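You operate a simulated robot arm through the tools that you are given. There is no shell and no other tool.

Carry out the task below with a simulated robot arm. There is one attempt and no reset: what you move stays moved.

## Task
Swap in the grey labels, label the loaded bundle and slide it out.
Fine: the white labels go on the black mat, the new block stays in the band machine's socket; the sliding tray ends at LOAD; the other labels and bundles stay put.

It is judged by the outcome, as a careful person would: the job done as asked, and still so three seconds after it is handed in. It fails if anything else is knocked over, pushed out of place, dropped, spilled or broken.

## Robot
A 6-joint arm with a two-finger parallel gripper, fixed in place. Base frame: the origin is at the foot of the arm, x ahead of it, y to its left, z up; the work surface is at about z = 940. Units: mm, rad, N and s.
With the tool pointing down near the work surface it reaches from about 440 to 860 mm from the base axis. Its first joint turns from -2.007 to 2.007 rad. Payload 4.2 kg.
The TCP is the grasp point between the finger pads, 23 mm short of the fingertips. In the tool frame z runs along the fingers and y along their closing line. Largest opening 94 mm; finger width 38, thickness 10; the body of the gripper, 54 by 96 mm, starts 39 mm behind the TCP.
Orientation is that of the tool frame in the base frame, as a unit quaternion [x, y, z, w]. With the fingers straight down and closing along the base's y, the tool's x points along the base's -x, its y along +y and its z along -z.

## Interface
- The arm moves only by the tool arm_command. Its argument "commands" is a list of rows, each an object (a shift or turn left out is 0, a gripper value left out holds the last) with "offset": the shift along the base's x, y, z in units of 30 mm (1.0 is 30 mm), a list of three; "rotation": the turn, a rotation vector about the base's x, y, z in units of 6 degrees (1.0 is 6 degrees), a list of three; "claw": the finger opening in mm, from 0 to 94. In form: [{"offset": [tx, ty, tz], "rotation": [ax, ay, az], "claw": claw}, ...]. A call has 1 to 20 rows; each row shifts and turns the commanded pose from where the row before left it. A call with a number of a shift or a turn outside -1 to 1 is refused whole. A row lasts 0.2 s, in which the tool goes at most 50 mm and 0.15 rad; a call with a longer step from one row to the next is refused whole, and so is a gripper value outside its range. Where a pose cannot be reached the arm comes as near as it can. A force on the tool above 60 N (or 10 N above the force at the start of the call, whichever is more), or a blocked arm, ends the call early, and 0.2 s more pass. Each finger travels about 108 mm/s and halts on what it meets, pressing with about 26 N; the grip force reading is that of the motor and also rises with nothing between the fingers. The clock runs only during rows and for 0.2 s after the last one: add rows that do not move to give the fingers time. The reply holds the time, the measured pose of the TCP, the force on the tool along the base axes, the opening and the grip force, in the units named above and with some noise, with the torque about the TCP (base axes, N m) and any sound that the robot's microphone picked up.
- Cameras (640 x 400 px; columns grow to the right, rows downward): "scene" is fixed at [48.9, 500.2, 1703.9]; the picture's right is [-0.33, -0.94, 0.00], its down [-0.66, 0.23, -0.72] and it looks along [0.68, -0.24, -0.70] (base axes); focal length 315 px, centre (320, 200). "wrist" rides on the gripper at [86, 16, -74] in the tool frame; the picture's right is [-0.18, 0.98, 0.00], its down [-0.58, -0.11, -0.81] and it looks along [-0.79, -0.15, 0.59] (tool axes); focal length 243 px, centre (320, 200). There is no depth. A picture from a camera that has moved, and an enlarged one, comes with that camera's place and axes in the base frame and with its lens.
- camera(camera): a new picture of that camera. The clock stands still meanwhile.
- slide_trunk(by): slides the trunk up (or, below 0, down) by that many mm; the arm rides with it, the base frame stays. It gives what a move gives, with no picture.
- enlarge(camera, box): a new picture of the part [left, top, right, bottom] of that camera's present view, enlarged. The clock stands still meanwhile.
- job_done(): hands the job in; it is judged then, once.

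Places have to be worked out from the pictures, the camera data and where the tool is seen. Open the gripper and draw the arm clear of the work before you hand the job in, unless the task says otherwise.

The tools are called by a JSON object that holds its "api" and its "payload". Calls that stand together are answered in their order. arm_command: Moves the arm, as the interface text tells. Its arguments: {"type":"object","properties":{"commands":{"type":"array"}},"required":["commands"]} The other tools are called the same way: slide_trunk (by) slides the trunk up or down; camera (camera) takes a picture; enlarge (camera, box) takes an enlarged picture of a part of a camera's view; job_done () hands the job in.

At the start:

```text
t: 0.0
tool_pos: [397.5, 177.7, 1359.5]
orientation: [0.0, 1.0, 0.0, 0.0]
ft_force: [0.4, 0.3, -0.2]
ft_torque: [-0.02, 0.01, 0.01]
opening: 94.0
finger_force: 0.0
trunk travel left (down, up): [-900.0, 90.0]
```

scene: 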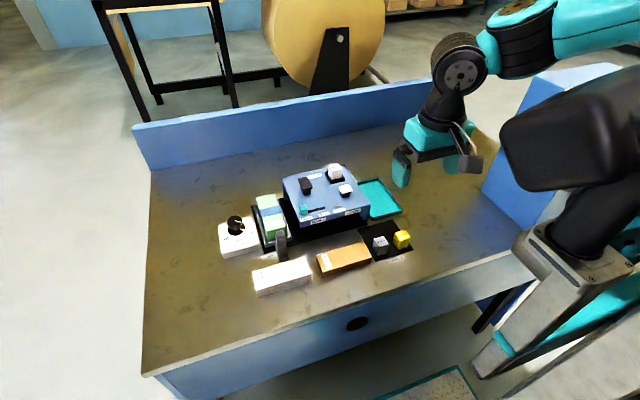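
wrist: 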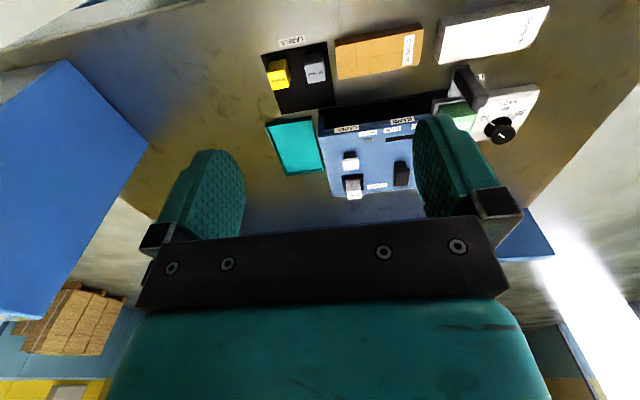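

I start by looking closely at the bench: the machine with its blocks, the black mat, the bundles and the dial.

{"api": "enlarge", "payload": {"camera": "scene", "box": [270, 150, 420, 244]}}

{"api": "enlarge", "payload": {"camera": "scene", "box": [200, 180, 430, 310]}}

{"api": "enlarge", "payload": {"camera": "wrist", "box": [250, 20, 410, 120]}}

{"api": "enlarge", "payload": {"camera": "wrist", "box": [310, 70, 550, 220]}}

```text
4.26 times, centred on (345, 197) of scene
camera zoom: at [48.9, 500.2, 1703.9], right [-0.33, -0.94, 0.0], down [-0.66, 0.23, -0.72], along [0.68, -0.24, -0.7], focal length 1339 px, centre (214, 213)
```

zoom: 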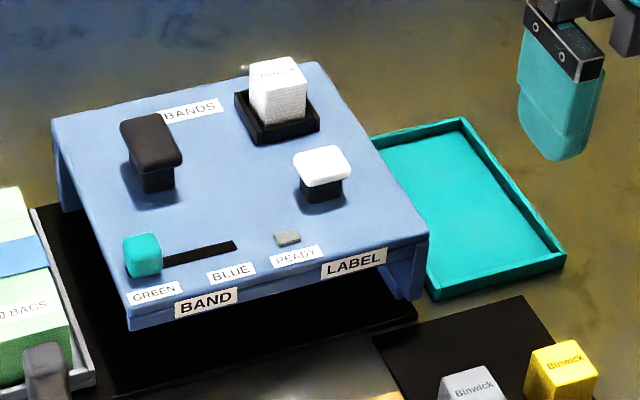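

```text
2.78 times, centred on (315, 245) of scene
camera zoom: at [48.9, 500.2, 1703.9], right [-0.33, -0.94, 0.0], down [-0.66, 0.23, -0.72], along [0.68, -0.24, -0.7], focal length 876 px, centre (334, 75)
```

zoom: 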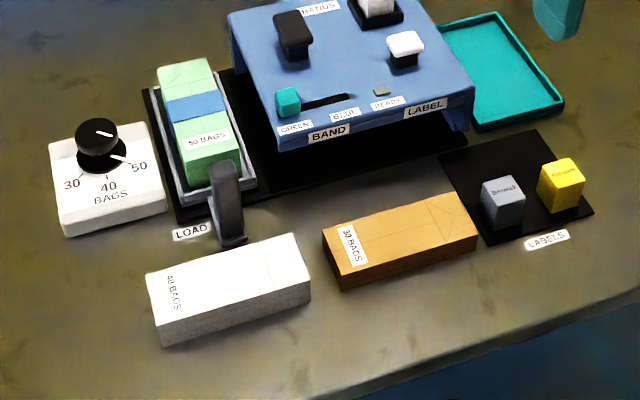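

```text
4.00 times, centred on (330, 70) of wrist
camera zoom: at [310.4, 196.0, 1434.2], right [0.18, 0.98, 0.0], down [0.58, -0.11, 0.81], along [0.79, -0.15, -0.59], focal length 970 px, centre (280, 720)
```

zoom: 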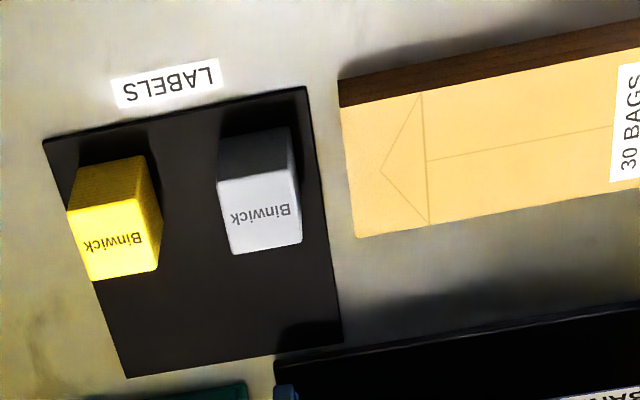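

```text
2.67 times, centred on (430, 145) of wrist
camera zoom: at [310.4, 196.0, 1434.2], right [0.18, 0.98, 0.0], down [0.58, -0.11, 0.81], along [0.79, -0.15, -0.59], focal length 647 px, centre (27, 347)
```

zoom: 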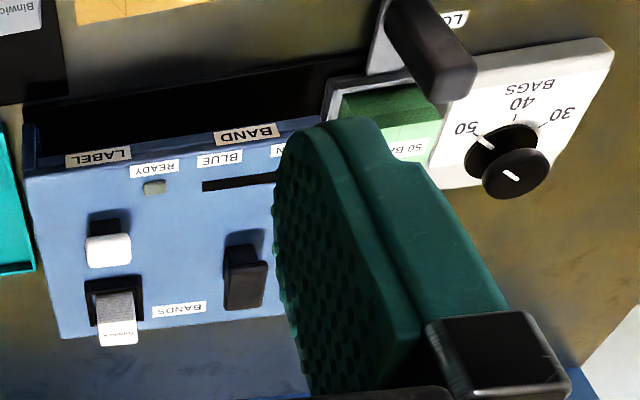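

I want finer detail on the dial, the tray handle, the presses and the label blocks before moving anything.

{"api": "enlarge", "payload": {"camera": "scene", "box": [210, 185, 300, 265]}}

{"api": "enlarge", "payload": {"camera": "scene", "box": [275, 155, 375, 225]}}

{"api": "enlarge", "payload": {"camera": "scene", "box": [350, 210, 420, 270]}}

{"api": "enlarge", "payload": {"camera": "wrist", "box": [310, 110, 430, 205]}}

{"api": "enlarge", "payload": {"camera": "scene", "box": [280, 215, 400, 290]}}

```text
5.00 times, centred on (255, 225) of scene
camera zoom: at [48.9, 500.2, 1703.9], right [-0.33, -0.94, 0.0], down [-0.66, 0.23, -0.72], along [0.68, -0.24, -0.7], focal length 1573 px, centre (645, 75)
```

zoom: 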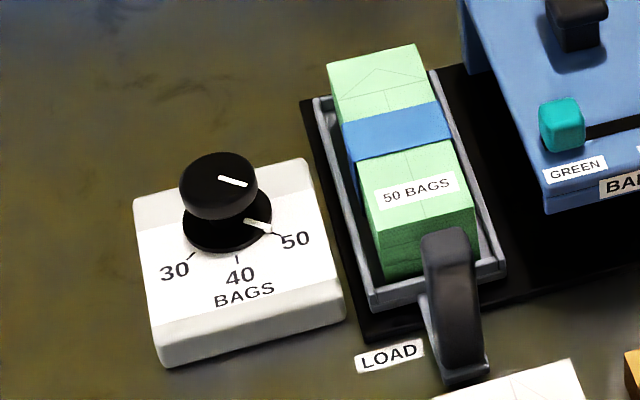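

```text
5.71 times, centred on (325, 190) of scene
camera zoom: at [48.9, 500.2, 1703.9], right [-0.33, -0.94, 0.0], down [-0.66, 0.23, -0.72], along [0.68, -0.24, -0.7], focal length 1798 px, centre (291, 257)
```

zoom: 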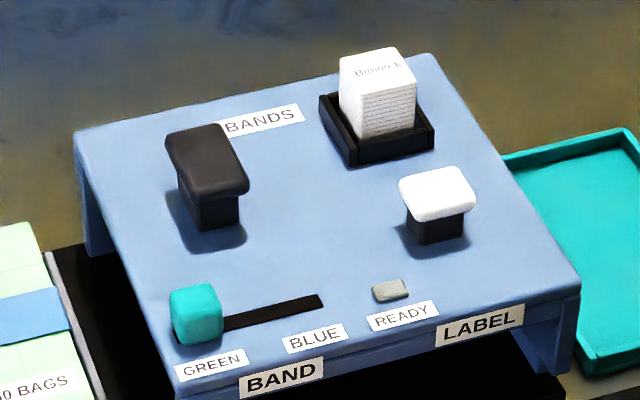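

```text
6.67 times, centred on (385, 240) of scene
camera zoom: at [48.9, 500.2, 1703.9], right [-0.33, -0.94, 0.0], down [-0.66, 0.23, -0.72], along [0.68, -0.24, -0.7], focal length 2098 px, centre (-113, -67)
```

zoom: 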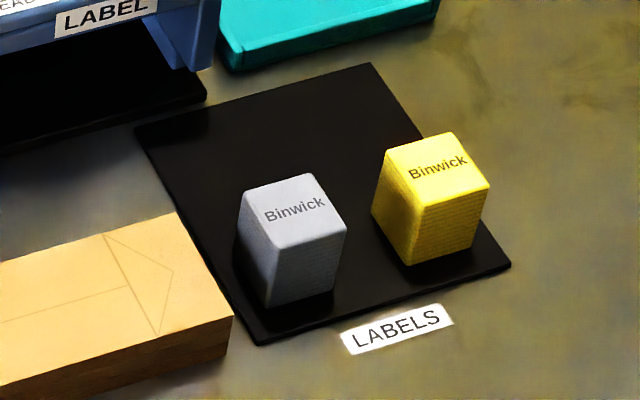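

```text
4.21 times, centred on (370, 158) of wrist
camera zoom: at [310.4, 196.0, 1434.2], right [0.18, 0.98, 0.0], down [0.58, -0.11, 0.81], along [0.79, -0.15, -0.59], focal length 1022 px, centre (110, 379)
```

zoom: 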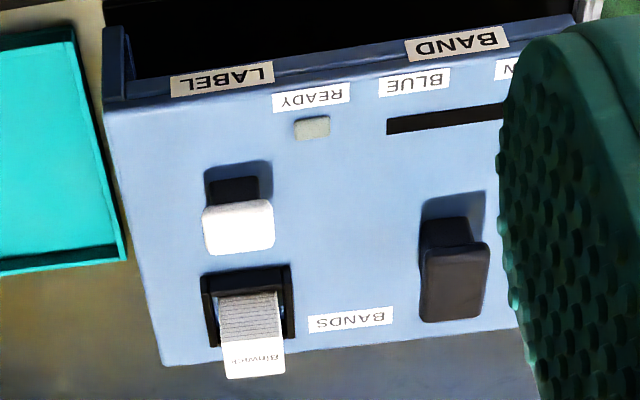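

```text
5.33 times, centred on (340, 252) of scene
camera zoom: at [48.9, 500.2, 1703.9], right [-0.33, -0.94, 0.0], down [-0.66, 0.23, -0.72], along [0.68, -0.24, -0.7], focal length 1678 px, centre (213, -80)
```

zoom: 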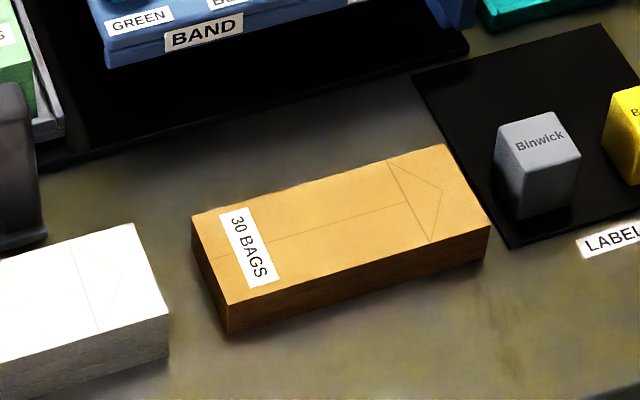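

Readings so far: the dial stands at 50 (matches the "50 BAGS" bundle), the tray is at LOAD with its post handle, and the track runs along base −y under the machine. I move the gripper forward and lower to get a sharper wrist view of the machine.

{"api": "arm_command", "payload": {"commands": [{"offset": [1, 0, -1]}, {"offset": [1, 0, -1]}, {"offset": [0.5, 0, -1]}, {"offset": [0, 0, -0.5]}, {}]}}

{"api": "camera", "payload": {"camera": "wrist"}}

{"api": "camera", "payload": {"camera": "scene"}}

```text
t: 1.2
tool_pos: [474.5, 179.4, 1254.4]
orientation: [0.001, 1.0, -0.001, 0.0]
ft_force: [-0.1, 0.0, -0.1]
ft_torque: [0.01, -0.04, -0.03]
opening: 93.9
finger_force: 0.0
trunk travel left (down, up): [-900.0, 90.0]
```

```text
taken
camera wrist: at [387.1, 195.8, 1328.6], right [0.18, 0.98, 0.0], down [0.58, -0.11, 0.81], along [0.79, -0.15, -0.59], focal length 243 px, centre (320, 200)
```

wrist: 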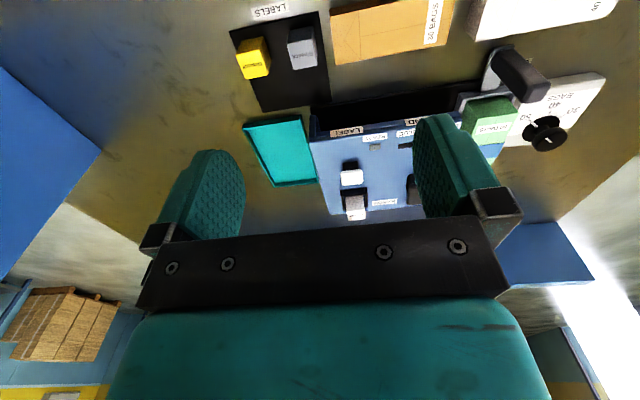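

```text
taken
```

scene: 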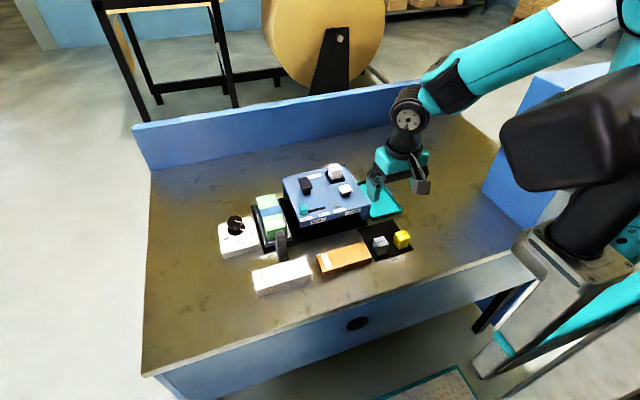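

Now I enlarge the wrist view to measure the label blocks, socket and presses.

{"api": "enlarge", "payload": {"camera": "wrist", "box": [220, 0, 350, 110]}}

{"api": "enlarge", "payload": {"camera": "wrist", "box": [300, 100, 430, 225]}}

{"api": "enlarge", "payload": {"camera": "wrist", "box": [440, 0, 620, 165]}}

```text
3.64 times, centred on (285, 55) of wrist
camera zoom: at [387.1, 195.8, 1328.6], right [0.18, 0.98, 0.0], down [0.58, -0.11, 0.81], along [0.79, -0.15, -0.59], focal length 882 px, centre (447, 727)
```

zoom: 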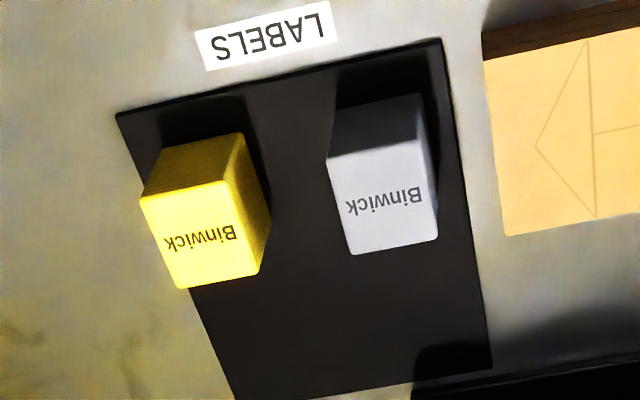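

```text
3.20 times, centred on (365, 162) of wrist
camera zoom: at [387.1, 195.8, 1328.6], right [0.18, 0.98, 0.0], down [0.58, -0.11, 0.81], along [0.79, -0.15, -0.59], focal length 776 px, centre (176, 320)
```

zoom: 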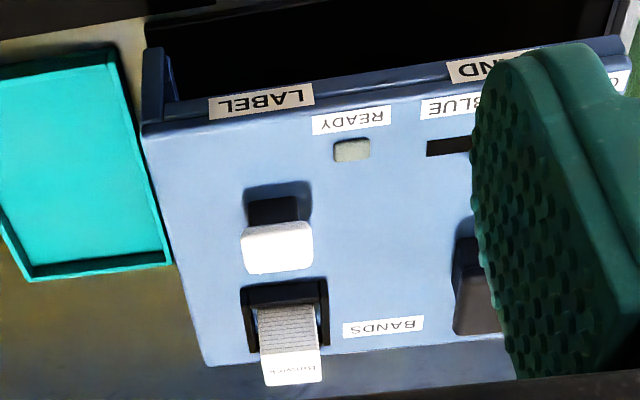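

```text
2.42 times, centred on (530, 82) of wrist
camera zoom: at [387.1, 195.8, 1328.6], right [0.18, 0.98, 0.0], down [0.58, -0.11, 0.81], along [0.79, -0.15, -0.59], focal length 588 px, centre (-189, 485)
```

zoom: 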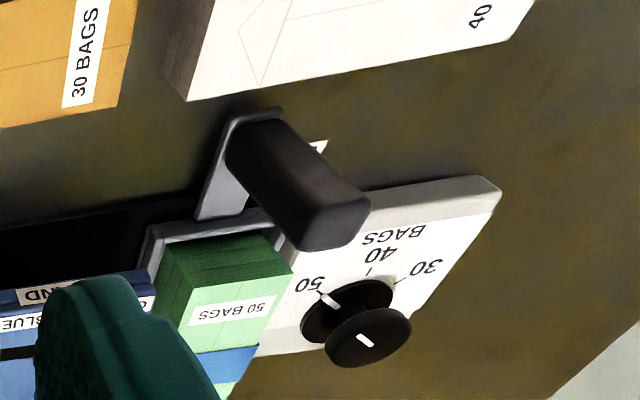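

The blocks measure about 33 mm square and 45 mm tall: grey near (526,147), white in the socket near (797,194), and the label press near (704,193). The tray post is near (597,426). I move above the machine for a closer measurement of the socket and presses.

{"api": "arm_command", "payload": {"commands": [{"offset": [0.9, 0.06, -0.2]}, {"offset": [0.9, 0.06, -0.2]}, {"offset": [0.9, 0.06, -0.2]}, {"offset": [0.9, 0.06, -0.2]}, {"offset": [0.9, 0.06, -0.2]}, {"offset": [0.9, 0.06, -0.2]}, {"offset": [0.9, 0.06, -0.2]}, {"offset": [0.9, 0.06, -0.2]}, {}]}}

{"api": "camera", "payload": {"camera": "wrist"}}

{"api": "camera", "payload": {"camera": "scene"}}

```text
t: 3.2
tool_pos: [688.2, 191.0, 1206.8]
orientation: [-0.001, 1.0, 0.0, -0.001]
ft_force: [0.2, -0.2, 0.1]
ft_torque: [0.0, 0.01, -0.02]
opening: 94.0
finger_force: 0.0
trunk travel left (down, up): [-900.0, 90.0]
```

```text
taken
camera wrist: at [601.2, 209.1, 1281.3], right [0.18, 0.98, 0.0], down [0.58, -0.11, 0.81], along [0.79, -0.15, -0.59], focal length 243 px, centre (320, 200)
```

wrist: 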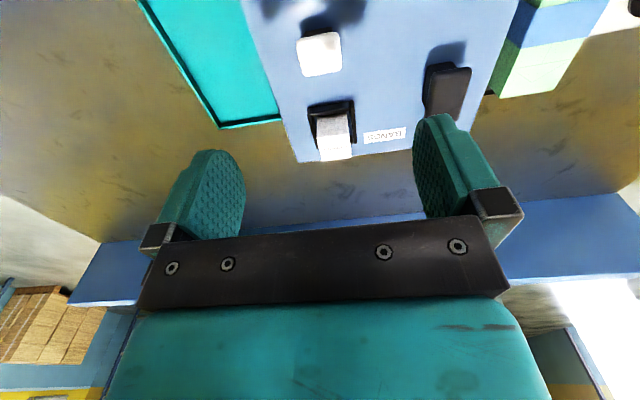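

```text
taken
```

scene: 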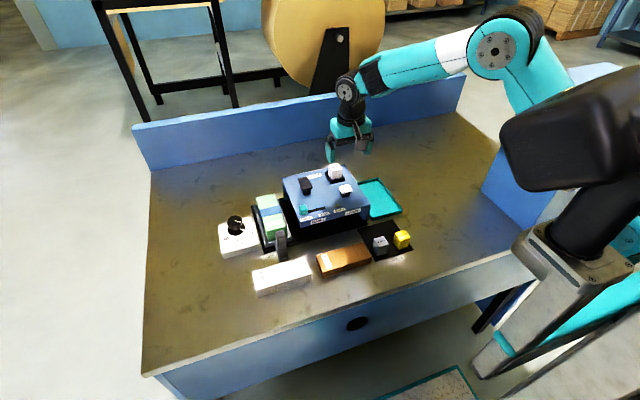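

Enlarging the machine top from this closer view.

{"api": "enlarge", "payload": {"camera": "wrist", "box": [270, 0, 420, 170]}}

{"api": "enlarge", "payload": {"camera": "wrist", "box": [295, 90, 375, 170]}}

{"api": "enlarge", "payload": {"camera": "scene", "box": [315, 155, 365, 205]}}

```text
2.35 times, centred on (345, 85) of wrist
camera zoom: at [601.2, 209.1, 1281.3], right [0.18, 0.98, 0.0], down [0.58, -0.11, 0.81], along [0.79, -0.15, -0.59], focal length 571 px, centre (261, 471)
```

zoom: 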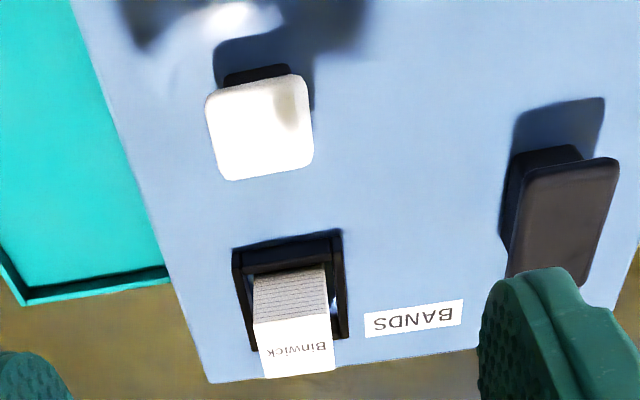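

```text
5.00 times, centred on (335, 130) of wrist
camera zoom: at [601.2, 209.1, 1281.3], right [0.18, 0.98, 0.0], down [0.58, -0.11, 0.81], along [0.79, -0.15, -0.59], focal length 1213 px, centre (245, 550)
```

zoom: 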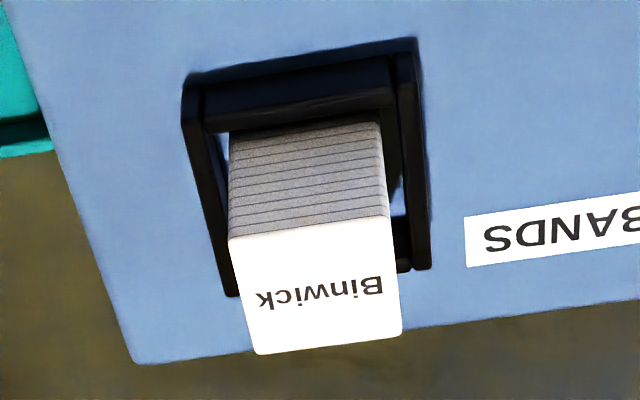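

```text
8.00 times, centred on (340, 180) of scene
camera zoom: at [48.9, 500.2, 1703.9], right [-0.33, -0.94, 0.0], down [-0.66, 0.23, -0.72], along [0.68, -0.24, -0.7], focal length 2517 px, centre (160, 360)
```

zoom: 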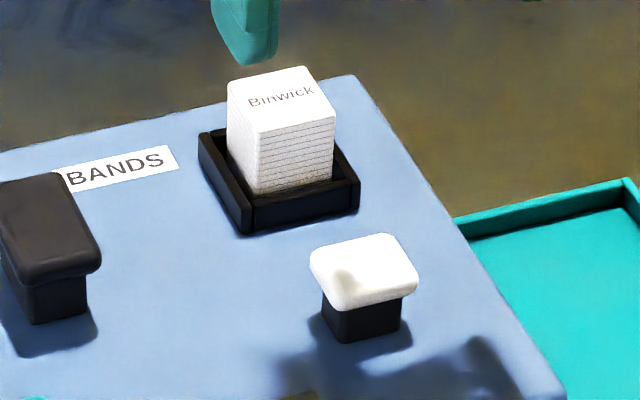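

Triangulating both cameras: white block spans x 757–791, y 177–209, top z ≈ 1086; machine top z ≈ 1040; label press knob at (688,192,1070); grey block centre (526,148), top 985. I move above the white block and stop just over it to check the alignment.

{"api": "arm_command", "payload": {"commands": [{"offset": [0.95, 0.01, 0]}, {"offset": [0.95, 0.01, 0]}, {"offset": [0.95, 0.01, 0]}, {"offset": [0, 0, -0.9]}, {"offset": [0, 0, -0.9]}, {"offset": [0, 0, -0.8]}, {}]}}

{"api": "camera", "payload": {"camera": "wrist"}}

{"api": "enlarge", "payload": {"camera": "scene", "box": [290, 110, 390, 210]}}

```text
t: 4.8
tool_pos: [773.2, 195.1, 1128.1]
orientation: [0.0, 1.0, 0.0, 0.0]
ft_force: [0.1, -0.4, 0.4]
ft_torque: [0.02, -0.01, 0.0]
opening: 93.9
finger_force: 0.1
trunk travel left (down, up): [-900.0, 90.0]
```

```text
taken
camera wrist: at [687.0, 212.6, 1202.7], right [0.18, 0.98, 0.0], down [0.58, -0.11, 0.81], along [0.79, -0.15, -0.59], focal length 243 px, centre (320, 200)
```

wrist: 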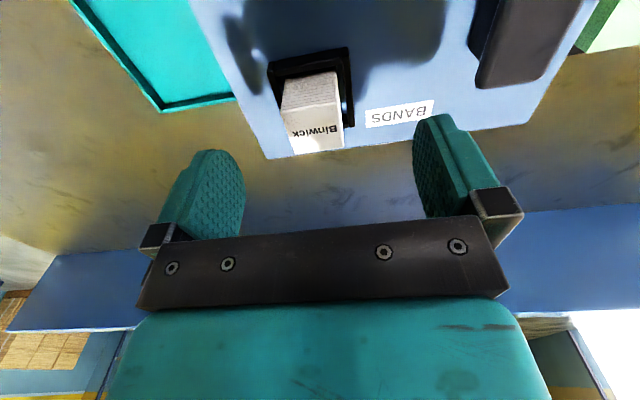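

```text
4.00 times, centred on (340, 160) of scene
camera zoom: at [48.9, 500.2, 1703.9], right [-0.33, -0.94, 0.0], down [-0.66, 0.23, -0.72], along [0.68, -0.24, -0.7], focal length 1259 px, centre (240, 360)
```

zoom: 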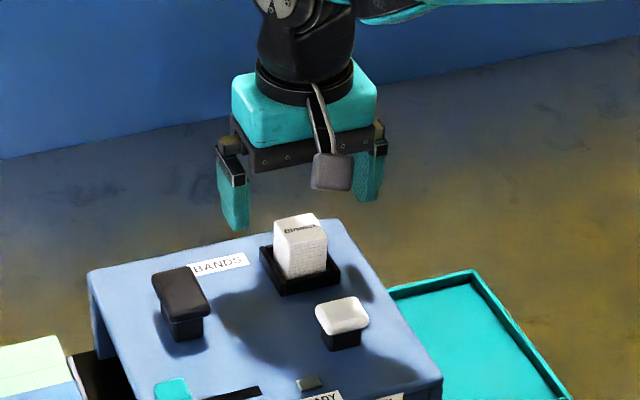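

Block centre checks out at about (776,193). I descend to z≈1083 and close on it.

{"api": "arm_command", "payload": {"commands": [{"offset": [0, 0, -0.6]}, {"offset": [0, 0, -0.6]}, {"offset": [0.03, 0, -0.32]}, {}, {"claw": 50}, {"claw": 50}, {"claw": 24}, {"claw": 24}, {"claw": 24}]}}

{"api": "camera", "payload": {"camera": "wrist"}}

{"api": "enlarge", "payload": {"camera": "scene", "box": [290, 120, 390, 210]}}

```text
t: 6.8
tool_pos: [774.6, 194.4, 1084.8]
orientation: [0.0, 1.0, -0.001, -0.001]
ft_force: [0.2, -0.2, 0.7]
ft_torque: [-0.03, -0.04, -0.02]
opening: 33.0
finger_force: 25.9
trunk travel left (down, up): [-900.0, 90.0]
```

```text
taken
camera wrist: at [687.8, 212.0, 1157.5], right [0.18, 0.98, 0.0], down [0.58, -0.11, 0.81], along [0.79, -0.15, -0.59], focal length 243 px, centre (320, 200)
```

wrist: 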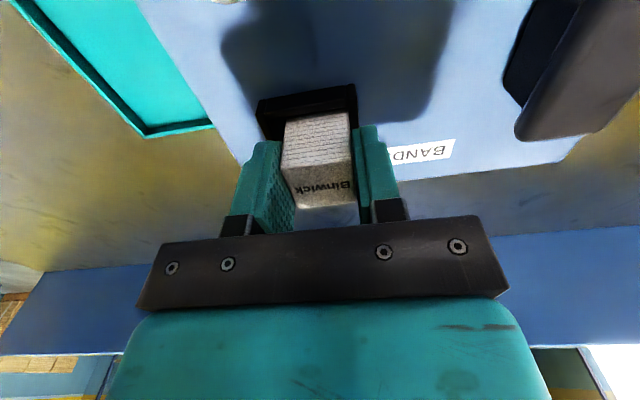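

```text
4.44 times, centred on (340, 165) of scene
camera zoom: at [48.9, 500.2, 1703.9], right [-0.33, -0.94, 0.0], down [-0.66, 0.23, -0.72], along [0.68, -0.24, -0.7], focal length 1399 px, centre (231, 356)
```

zoom: 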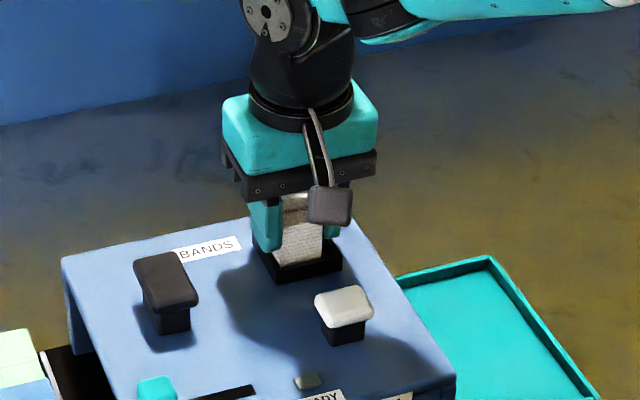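

Gripped at 33 mm opening. I lift straight up and check that the block comes free of the socket.

{"api": "arm_command", "payload": {"commands": [{"offset": [0, 0, 0.4]}, {"offset": [0, 0, 0.6]}, {"offset": [0, 0, 1]}, {"offset": [0, 0, 1]}, {}]}}

{"api": "camera", "payload": {"camera": "wrist"}}

{"api": "enlarge", "payload": {"camera": "scene", "box": [290, 120, 390, 210]}}

```text
t: 8.0
tool_pos: [774.3, 193.4, 1174.7]
orientation: [0.0, 1.0, 0.001, 0.0]
ft_force: [0.0, 0.9, 0.4]
ft_torque: [0.02, 0.0, 0.02]
opening: 24.0
finger_force: 0.1
trunk travel left (down, up): [-900.0, 90.0]
```

```text
taken
camera wrist: at [687.1, 211.4, 1248.4], right [0.18, 0.98, 0.0], down [0.58, -0.11, 0.81], along [0.79, -0.15, -0.59], focal length 243 px, centre (320, 200)
```

wrist: 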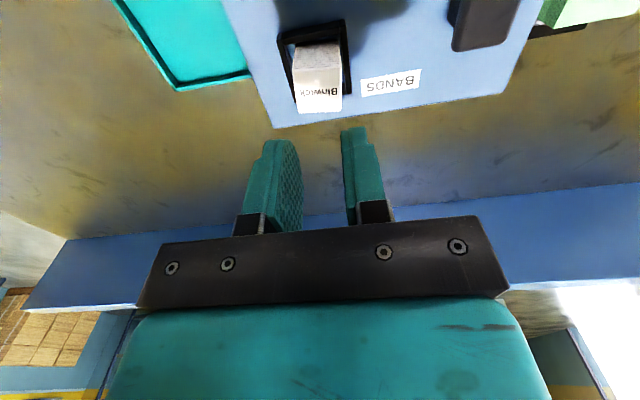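

```text
4.44 times, centred on (340, 165) of scene
camera zoom: at [48.9, 500.2, 1703.9], right [-0.33, -0.94, 0.0], down [-0.66, 0.23, -0.72], along [0.68, -0.24, -0.7], focal length 1399 px, centre (231, 356)
```

zoom: 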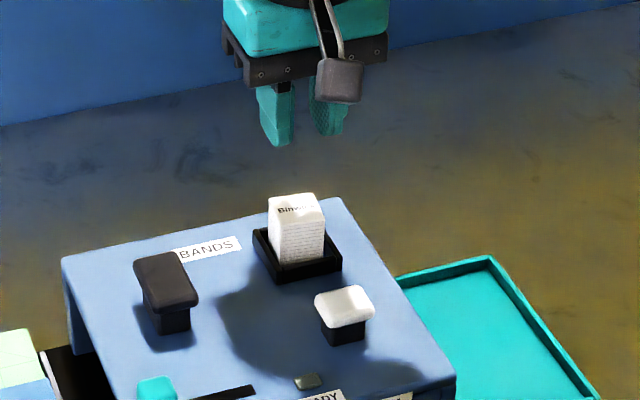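

The grip slipped off: the block is still in the socket, unmoved. I go back down slightly lower (tips just above the socket rim at about 1055), grip harder with a zero opening command, and lift in a small step while reading forces.

{"api": "arm_command", "payload": {"commands": [{"claw": 60}, {"claw": 60}, {"offset": [0, 0, -1]}, {"offset": [0, 0, -1]}, {"offset": [0, 0, -0.8]}, {"offset": [0, 0, -0.28]}, {}, {"claw": 0}, {"claw": 0}, {"claw": 0}, {"claw": 0}]}}

{"api": "enlarge", "payload": {"camera": "scene", "box": [310, 140, 370, 200]}}

{"api": "enlarge", "payload": {"camera": "wrist", "box": [220, 60, 420, 240]}}

```text
t: 10.4
tool_pos: [775.3, 192.6, 1080.1]
orientation: [0.0, 1.0, 0.0, 0.0]
ft_force: [1.5, -0.2, -0.4]
ft_torque: [0.01, -0.02, -0.04]
opening: 33.3
finger_force: 26.6
trunk travel left (down, up): [-900.0, 90.0]
```

```text
6.67 times, centred on (340, 170) of scene
camera zoom: at [48.9, 500.2, 1703.9], right [-0.33, -0.94, 0.0], down [-0.66, 0.23, -0.72], along [0.68, -0.24, -0.7], focal length 2098 px, centre (187, 400)
```

zoom: 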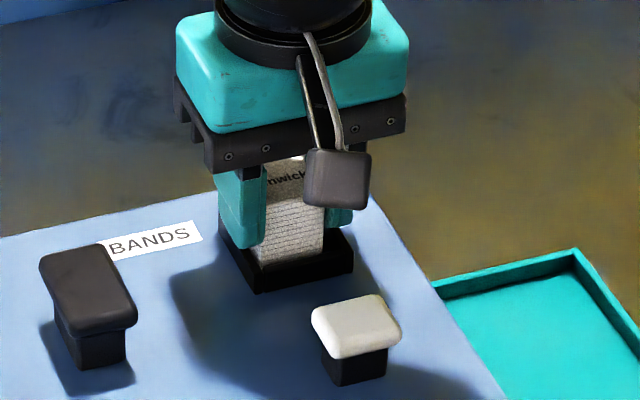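

```text
2.22 times, centred on (320, 150) of wrist
camera zoom: at [687.9, 211.0, 1155.5], right [0.18, 0.98, 0.0], down [0.58, -0.11, 0.81], along [0.79, -0.15, -0.59], focal length 539 px, centre (320, 311)
```

zoom: 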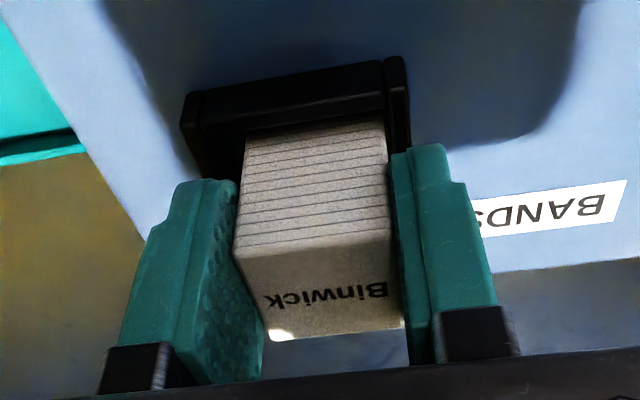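

Firm grip at z=1080. A slow 4 mm lift to feel whether the socket holds the block.

{"api": "arm_command", "payload": {"commands": [{"offset": [0, 0, 0.05], "claw": 0}, {"offset": [0, 0, 0.05]}, {"offset": [0, 0, 0.05]}, {}]}}

{"api": "enlarge", "payload": {"camera": "wrist", "box": [220, 60, 420, 240]}}

```text
t: 11.4
tool_pos: [774.7, 194.3, 1085.5]
orientation: [-0.001, 1.0, 0.0, 0.0]
ft_force: [-0.8, 0.3, -0.3]
ft_torque: [-0.04, 0.0, -0.01]
opening: 33.1
finger_force: 26.3
trunk travel left (down, up): [-900.0, 90.0]
```

```text
2.22 times, centred on (320, 150) of wrist
camera zoom: at [687.6, 211.4, 1159.6], right [0.18, 0.98, 0.0], down [0.58, -0.11, 0.81], along [0.79, -0.15, -0.59], focal length 539 px, centre (320, 311)
```

zoom: 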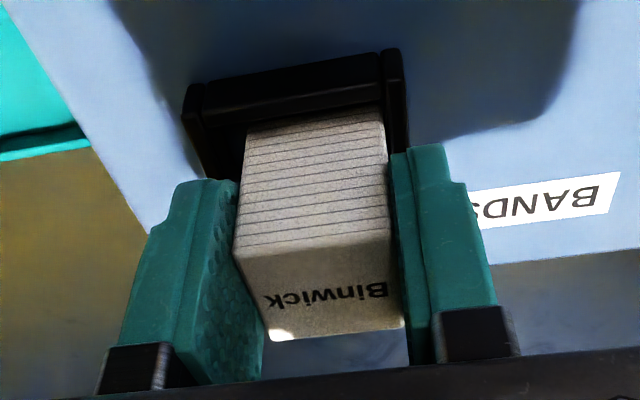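

The block rises with the fingers this time. I continue lifting gently.

{"api": "arm_command", "payload": {"commands": [{"offset": [0, 0, 0.15], "claw": 0}, {"offset": [0, 0, 0.3]}, {"offset": [0, 0, 0.5]}, {"offset": [0, 0, 0.6]}, {"offset": [0, 0, 0.6]}, {"offset": [0, 0, 0.5]}, {"offset": [0, 0, 0.2]}, {}]}}

{"api": "camera", "payload": {"camera": "wrist"}}

{"api": "enlarge", "payload": {"camera": "scene", "box": [300, 120, 380, 200]}}

```text
t: 13.2
tool_pos: [775.5, 192.9, 1170.7]
orientation: [0.0, 1.0, -0.001, -0.001]
ft_force: [0.3, -0.6, 0.3]
ft_torque: [-0.01, 0.0, 0.01]
opening: 33.6
finger_force: 25.8
trunk travel left (down, up): [-900.0, 90.0]
```

```text
taken
camera wrist: at [687.6, 211.3, 1245.5], right [0.18, 0.98, 0.0], down [0.58, -0.11, 0.81], along [0.79, -0.15, -0.59], focal length 243 px, centre (320, 200)
```

wrist: 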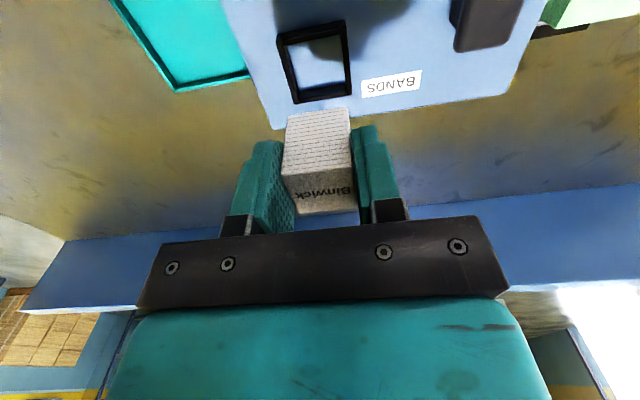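

```text
5.00 times, centred on (340, 160) of scene
camera zoom: at [48.9, 500.2, 1703.9], right [-0.33, -0.94, 0.0], down [-0.66, 0.23, -0.72], along [0.68, -0.24, -0.7], focal length 1573 px, centre (220, 400)
```

zoom: 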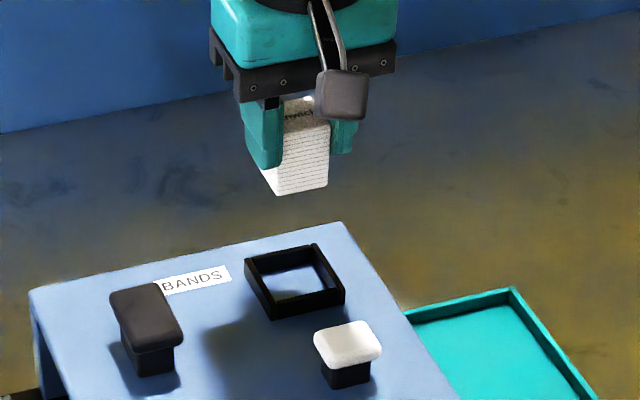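

White block is held and the socket is empty. I measure the empty socket before moving on.

{"api": "enlarge", "payload": {"camera": "wrist", "box": [260, 10, 370, 115]}}

{"api": "enlarge", "payload": {"camera": "scene", "box": [325, 160, 380, 205]}}

```text
3.81 times, centred on (315, 62) of wrist
camera zoom: at [687.6, 211.3, 1245.5], right [0.18, 0.98, 0.0], down [0.58, -0.11, 0.81], along [0.79, -0.15, -0.59], focal length 924 px, centre (339, 724)
```

zoom: 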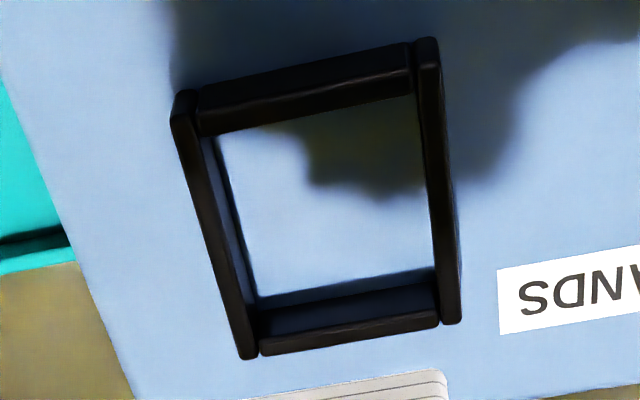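

```text
8.89 times, centred on (352, 182) of scene
camera zoom: at [48.9, 500.2, 1703.9], right [-0.33, -0.94, 0.0], down [-0.66, 0.23, -0.72], along [0.68, -0.24, -0.7], focal length 2797 px, centre (31, 356)
```

zoom: 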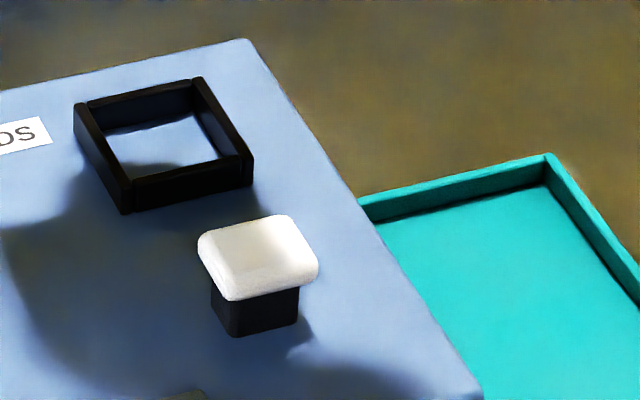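

The socket's outer rim is x 750–801, y 169–217 (centre ≈ (775,193)), with about 3–4 mm play for the block. I carry the white block over to the free back area of the mat, target (582,88).

{"api": "arm_command", "payload": {"commands": [{"offset": [-0.5, -0.275, 0]}, {"offset": [-0.8, -0.4375, 0]}, {"offset": [-0.8, -0.4375, 0]}, {"offset": [-0.8, -0.4375, 0]}, {"offset": [-0.8, -0.4375, 0]}, {"offset": [-0.8, -0.4375, 0]}, {"offset": [-0.8, -0.4375, 0]}, {"offset": [-0.8, -0.4375, 0]}, {"offset": [-0.33, -0.1625, 0]}, {"offset": [0, 0, -1]}, {"offset": [0, 0, -1]}, {"offset": [0, 0, -1]}, {"offset": [0, 0, -1]}, {"offset": [0, 0, -0.7]}, {}]}}

{"api": "camera", "payload": {"camera": "wrist"}}

{"api": "enlarge", "payload": {"camera": "scene", "box": [330, 170, 450, 270]}}

```text
t: 16.4
tool_pos: [581.7, 87.2, 1029.0]
orientation: [-0.001, 1.0, 0.0, 0.0]
ft_force: [0.0, -0.3, -0.6]
ft_torque: [-0.01, 0.0, -0.01]
opening: 33.2
finger_force: 25.9
trunk travel left (down, up): [-900.0, 90.0]
```

```text
taken
camera wrist: at [494.6, 105.0, 1103.7], right [0.18, 0.98, 0.0], down [0.58, -0.11, 0.81], along [0.79, -0.15, -0.59], focal length 243 px, centre (320, 200)
```

wrist: 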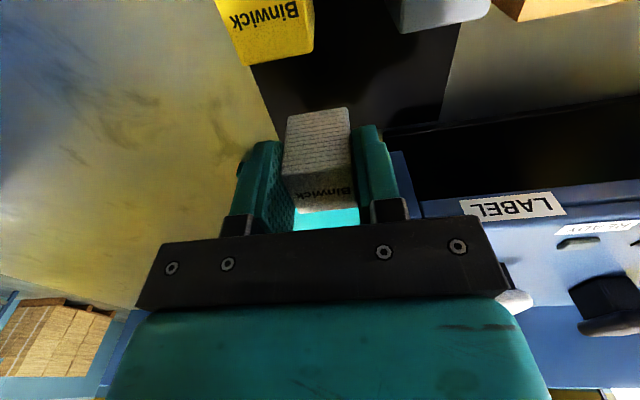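

```text
4.00 times, centred on (390, 220) of scene
camera zoom: at [48.9, 500.2, 1703.9], right [-0.33, -0.94, 0.0], down [-0.66, 0.23, -0.72], along [0.68, -0.24, -0.7], focal length 1259 px, centre (40, 120)
```

zoom: 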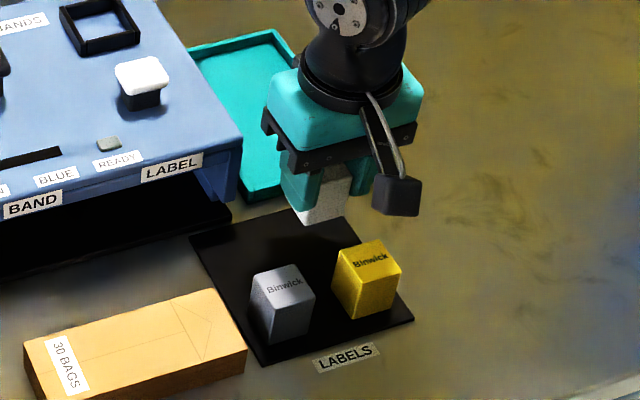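

Everything is clear around the spot. I lower to just above the mat, then the last few millimetres slowly until contact.

{"api": "arm_command", "payload": {"commands": [{"offset": [0, 0, -0.7]}, {"offset": [0, 0, -0.5]}, {"offset": [0, 0, -0.2]}, {"offset": [0, 0, -0.05]}, {"offset": [0, 0, -0.05]}, {"offset": [0, 0, -0.05]}, {}]}}

{"api": "enlarge", "payload": {"camera": "scene", "box": [350, 190, 430, 260]}}

{"api": "camera", "payload": {"camera": "wrist"}}

```text
t: 18.0
tool_pos: [581.7, 89.1, 984.2]
orientation: [0.0, 1.0, 0.001, 0.002]
ft_force: [3.8, 1.4, 24.6]
ft_torque: [0.01, -0.2, 0.01]
opening: 33.4
finger_force: 26.3
trunk travel left (down, up): [-900.0, 90.0]
```

```text
5.71 times, centred on (390, 225) of scene
camera zoom: at [48.9, 500.2, 1703.9], right [-0.33, -0.94, 0.0], down [-0.66, 0.23, -0.72], along [0.68, -0.24, -0.7], focal length 1798 px, centre (-80, 57)
```

zoom: 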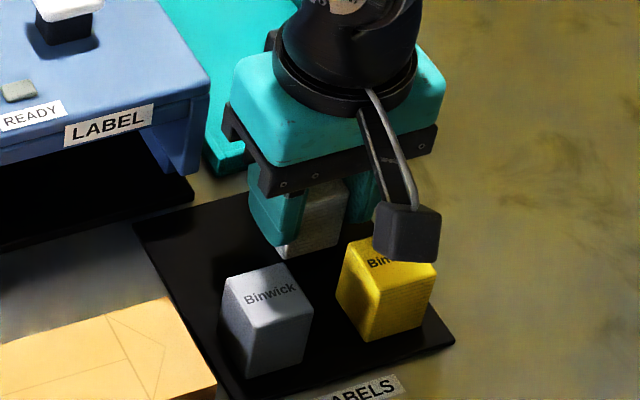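

```text
taken
camera wrist: at [494.3, 107.0, 1058.5], right [0.18, 0.98, 0.0], down [0.58, -0.11, 0.81], along [0.79, -0.15, -0.59], focal length 243 px, centre (320, 200)
```

wrist: 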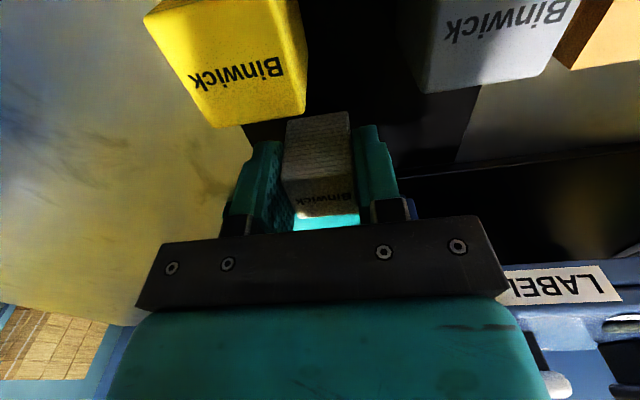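

Contact (≈25 N). I relieve a little of the force and open to release the white block, then rise.

{"api": "arm_command", "payload": {"commands": [{"offset": [0, 0, 0.04]}, {}, {"claw": 45}, {"claw": 60}, {}, {"offset": [0, 0, 0.4]}, {"offset": [0, 0, 1]}, {"offset": [0, 0, 1]}, {"offset": [0, 0, 1]}, {"offset": [0, 0, 1]}, {}]}}

{"api": "camera", "payload": {"camera": "wrist"}}

{"api": "enlarge", "payload": {"camera": "scene", "box": [350, 190, 430, 260]}}

```text
t: 20.4
tool_pos: [581.4, 89.8, 1117.6]
orientation: [0.0, 1.0, -0.001, 0.0]
ft_force: [-0.5, 0.9, 0.3]
ft_torque: [0.0, 0.02, 0.02]
opening: 60.0
finger_force: 0.1
trunk travel left (down, up): [-900.0, 90.0]
```

```text
taken
camera wrist: at [493.8, 107.5, 1192.4], right [0.18, 0.98, 0.0], down [0.58, -0.11, 0.81], along [0.79, -0.15, -0.59], focal length 243 px, centre (320, 200)
```

wrist: 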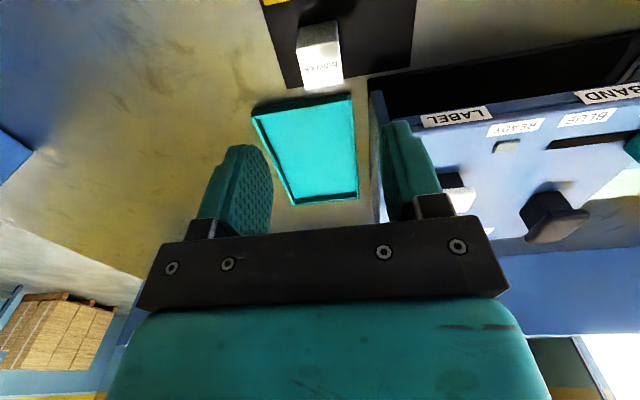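

```text
5.71 times, centred on (390, 225) of scene
camera zoom: at [48.9, 500.2, 1703.9], right [-0.33, -0.94, 0.0], down [-0.66, 0.23, -0.72], along [0.68, -0.24, -0.7], focal length 1798 px, centre (-80, 57)
```

zoom: 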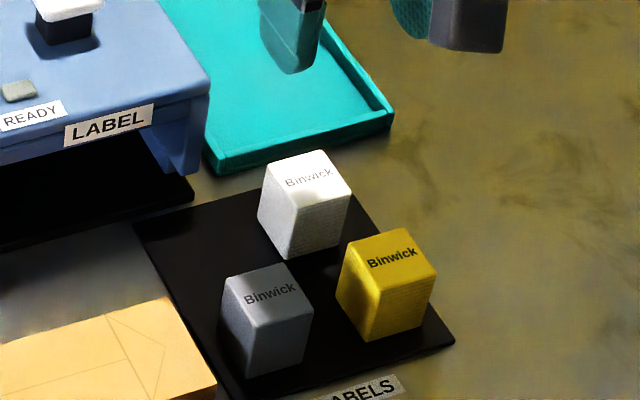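

White block stands on the mat. Next I move above the grey block (about (526,148)) with a narrower 46 mm opening so the fingers stay clear of the orange bundle and the yellow block.

{"api": "arm_command", "payload": {"commands": [{"offset": [-0.9, 1, 0], "claw": 46}, {"offset": [-0.967, 1, 0]}, {}, {}]}}

{"api": "camera", "payload": {"camera": "wrist"}}

{"api": "enlarge", "payload": {"camera": "wrist", "box": [220, 0, 420, 140]}}

{"api": "enlarge", "payload": {"camera": "scene", "box": [330, 190, 430, 270]}}

```text
t: 21.4
tool_pos: [524.8, 149.1, 1117.5]
orientation: [0.0, 1.0, 0.001, 0.0]
ft_force: [-0.3, 0.5, 0.1]
ft_torque: [0.0, -0.01, 0.03]
opening: 46.1
finger_force: 0.2
trunk travel left (down, up): [-900.0, 90.0]
```

```text
taken
camera wrist: at [437.7, 167.0, 1191.3], right [0.18, 0.98, 0.0], down [0.58, -0.11, 0.81], along [0.79, -0.15, -0.59], focal length 243 px, centre (320, 200)
```

wrist: 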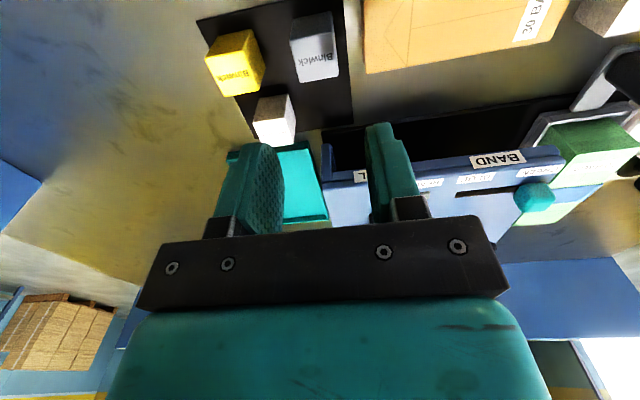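

```text
2.86 times, centred on (320, 70) of wrist
camera zoom: at [437.7, 167.0, 1191.3], right [0.18, 0.98, 0.0], down [0.58, -0.11, 0.81], along [0.79, -0.15, -0.59], focal length 693 px, centre (320, 571)
```

zoom: 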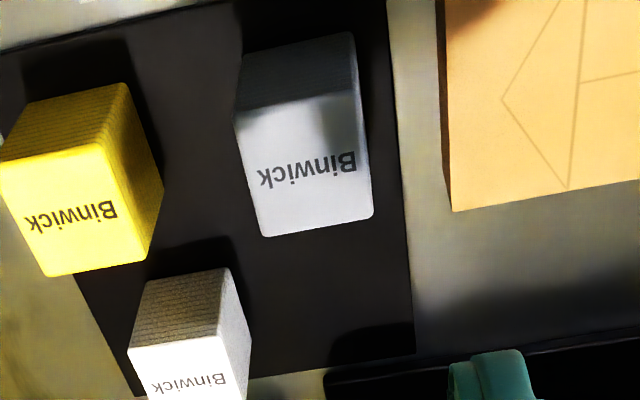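

```text
5.00 times, centred on (380, 230) of scene
camera zoom: at [48.9, 500.2, 1703.9], right [-0.33, -0.94, 0.0], down [-0.66, 0.23, -0.72], along [0.68, -0.24, -0.7], focal length 1573 px, centre (20, 50)
```

zoom: 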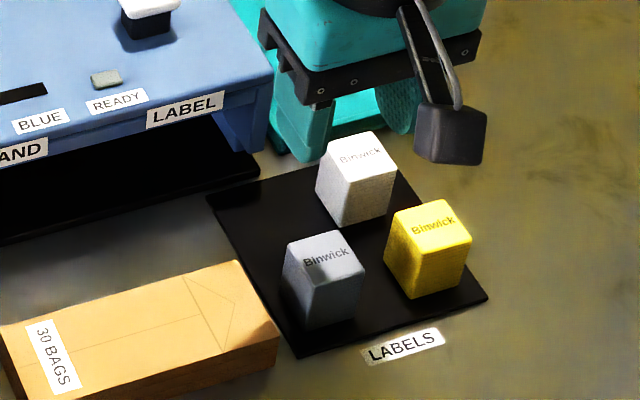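

Grey centre measured at (525.4,147.4); the orange end is at y≈187, so the fingers clear. I descend to z≈984 and grip.

{"api": "arm_command", "payload": {"commands": [{"offset": [-0.02, -0.02, -1]}, {"offset": [0, 0, -1]}, {"offset": [0, 0, -1]}, {"offset": [0, 0, -0.8]}, {"offset": [0, 0, -0.6]}, {}, {"claw": 0}, {"claw": 0}, {"claw": 0}]}}

{"api": "camera", "payload": {"camera": "wrist"}}

{"api": "enlarge", "payload": {"camera": "scene", "box": [330, 190, 430, 270]}}

```text
t: 23.4
tool_pos: [525.1, 148.8, 983.7]
orientation: [0.0, 1.0, 0.0, 0.0]
ft_force: [0.1, 0.0, -0.3]
ft_torque: [0.01, 0.01, 0.03]
opening: 33.1
finger_force: 26.0
trunk travel left (down, up): [-900.0, 90.0]
```

```text
taken
camera wrist: at [438.0, 167.1, 1058.7], right [0.18, 0.98, 0.0], down [0.58, -0.11, 0.81], along [0.79, -0.15, -0.59], focal length 243 px, centre (320, 200)
```

wrist: 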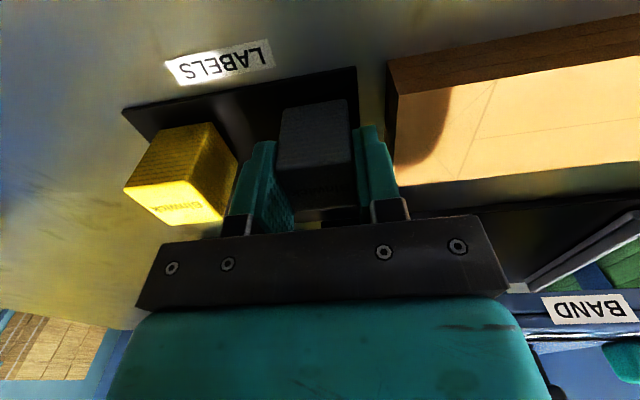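

```text
5.00 times, centred on (380, 230) of scene
camera zoom: at [48.9, 500.2, 1703.9], right [-0.33, -0.94, 0.0], down [-0.66, 0.23, -0.72], along [0.68, -0.24, -0.7], focal length 1573 px, centre (20, 50)
```

zoom: 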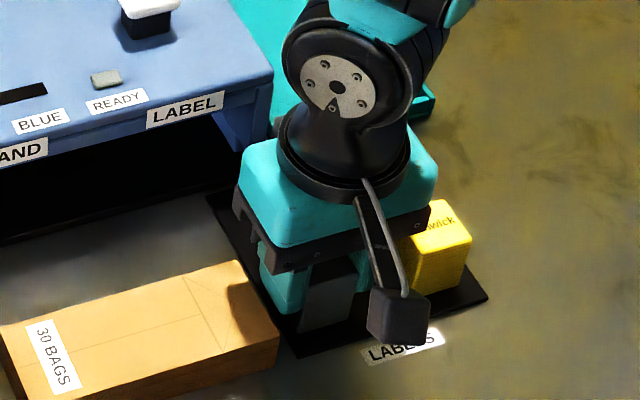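

Gripped. Lifting gently to travelling height.

{"api": "arm_command", "payload": {"commands": [{"offset": [0, 0, 0.1], "claw": 0}, {"offset": [0, 0, 0.2]}, {"offset": [0, 0, 0.4]}, {"offset": [0, 0, 0.7]}, {"offset": [0, 0, 0.9]}, {"offset": [0, 0, 0.9]}, {"offset": [0, 0, 0.9]}, {"offset": [0, 0, 0.9]}, {"offset": [0, 0, 0.8]}, {"offset": [0, 0, 0.4]}, {}]}}

{"api": "camera", "payload": {"camera": "wrist"}}

{"api": "enlarge", "payload": {"camera": "scene", "box": [330, 150, 450, 270]}}

```text
t: 25.8
tool_pos: [526.0, 146.5, 1170.6]
orientation: [0.0, 1.0, 0.0, 0.001]
ft_force: [-1.1, -0.2, -1.3]
ft_torque: [0.0, -0.01, 0.0]
opening: 33.4
finger_force: 26.1
trunk travel left (down, up): [-900.0, 90.0]
```

```text
taken
camera wrist: at [438.5, 165.1, 1245.1], right [0.18, 0.98, 0.0], down [0.58, -0.11, 0.81], along [0.79, -0.15, -0.59], focal length 243 px, centre (320, 200)
```

wrist: 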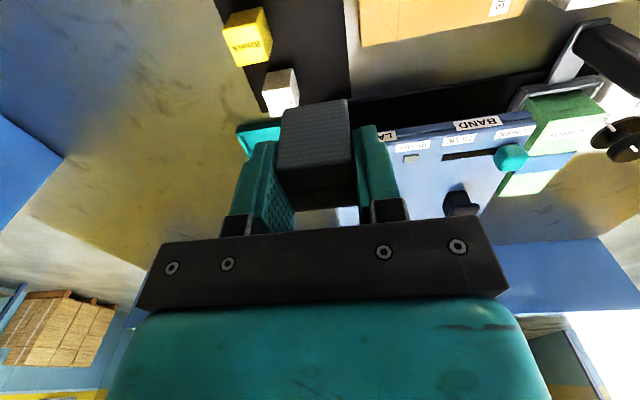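

```text
3.33 times, centred on (390, 210) of scene
camera zoom: at [48.9, 500.2, 1703.9], right [-0.33, -0.94, 0.0], down [-0.66, 0.23, -0.72], along [0.68, -0.24, -0.7], focal length 1049 px, centre (87, 167)
```

zoom: 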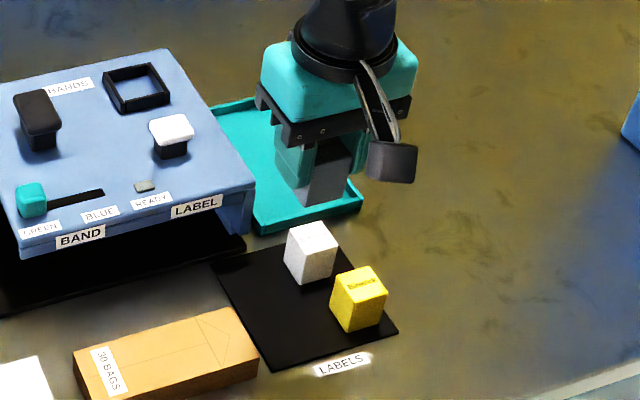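

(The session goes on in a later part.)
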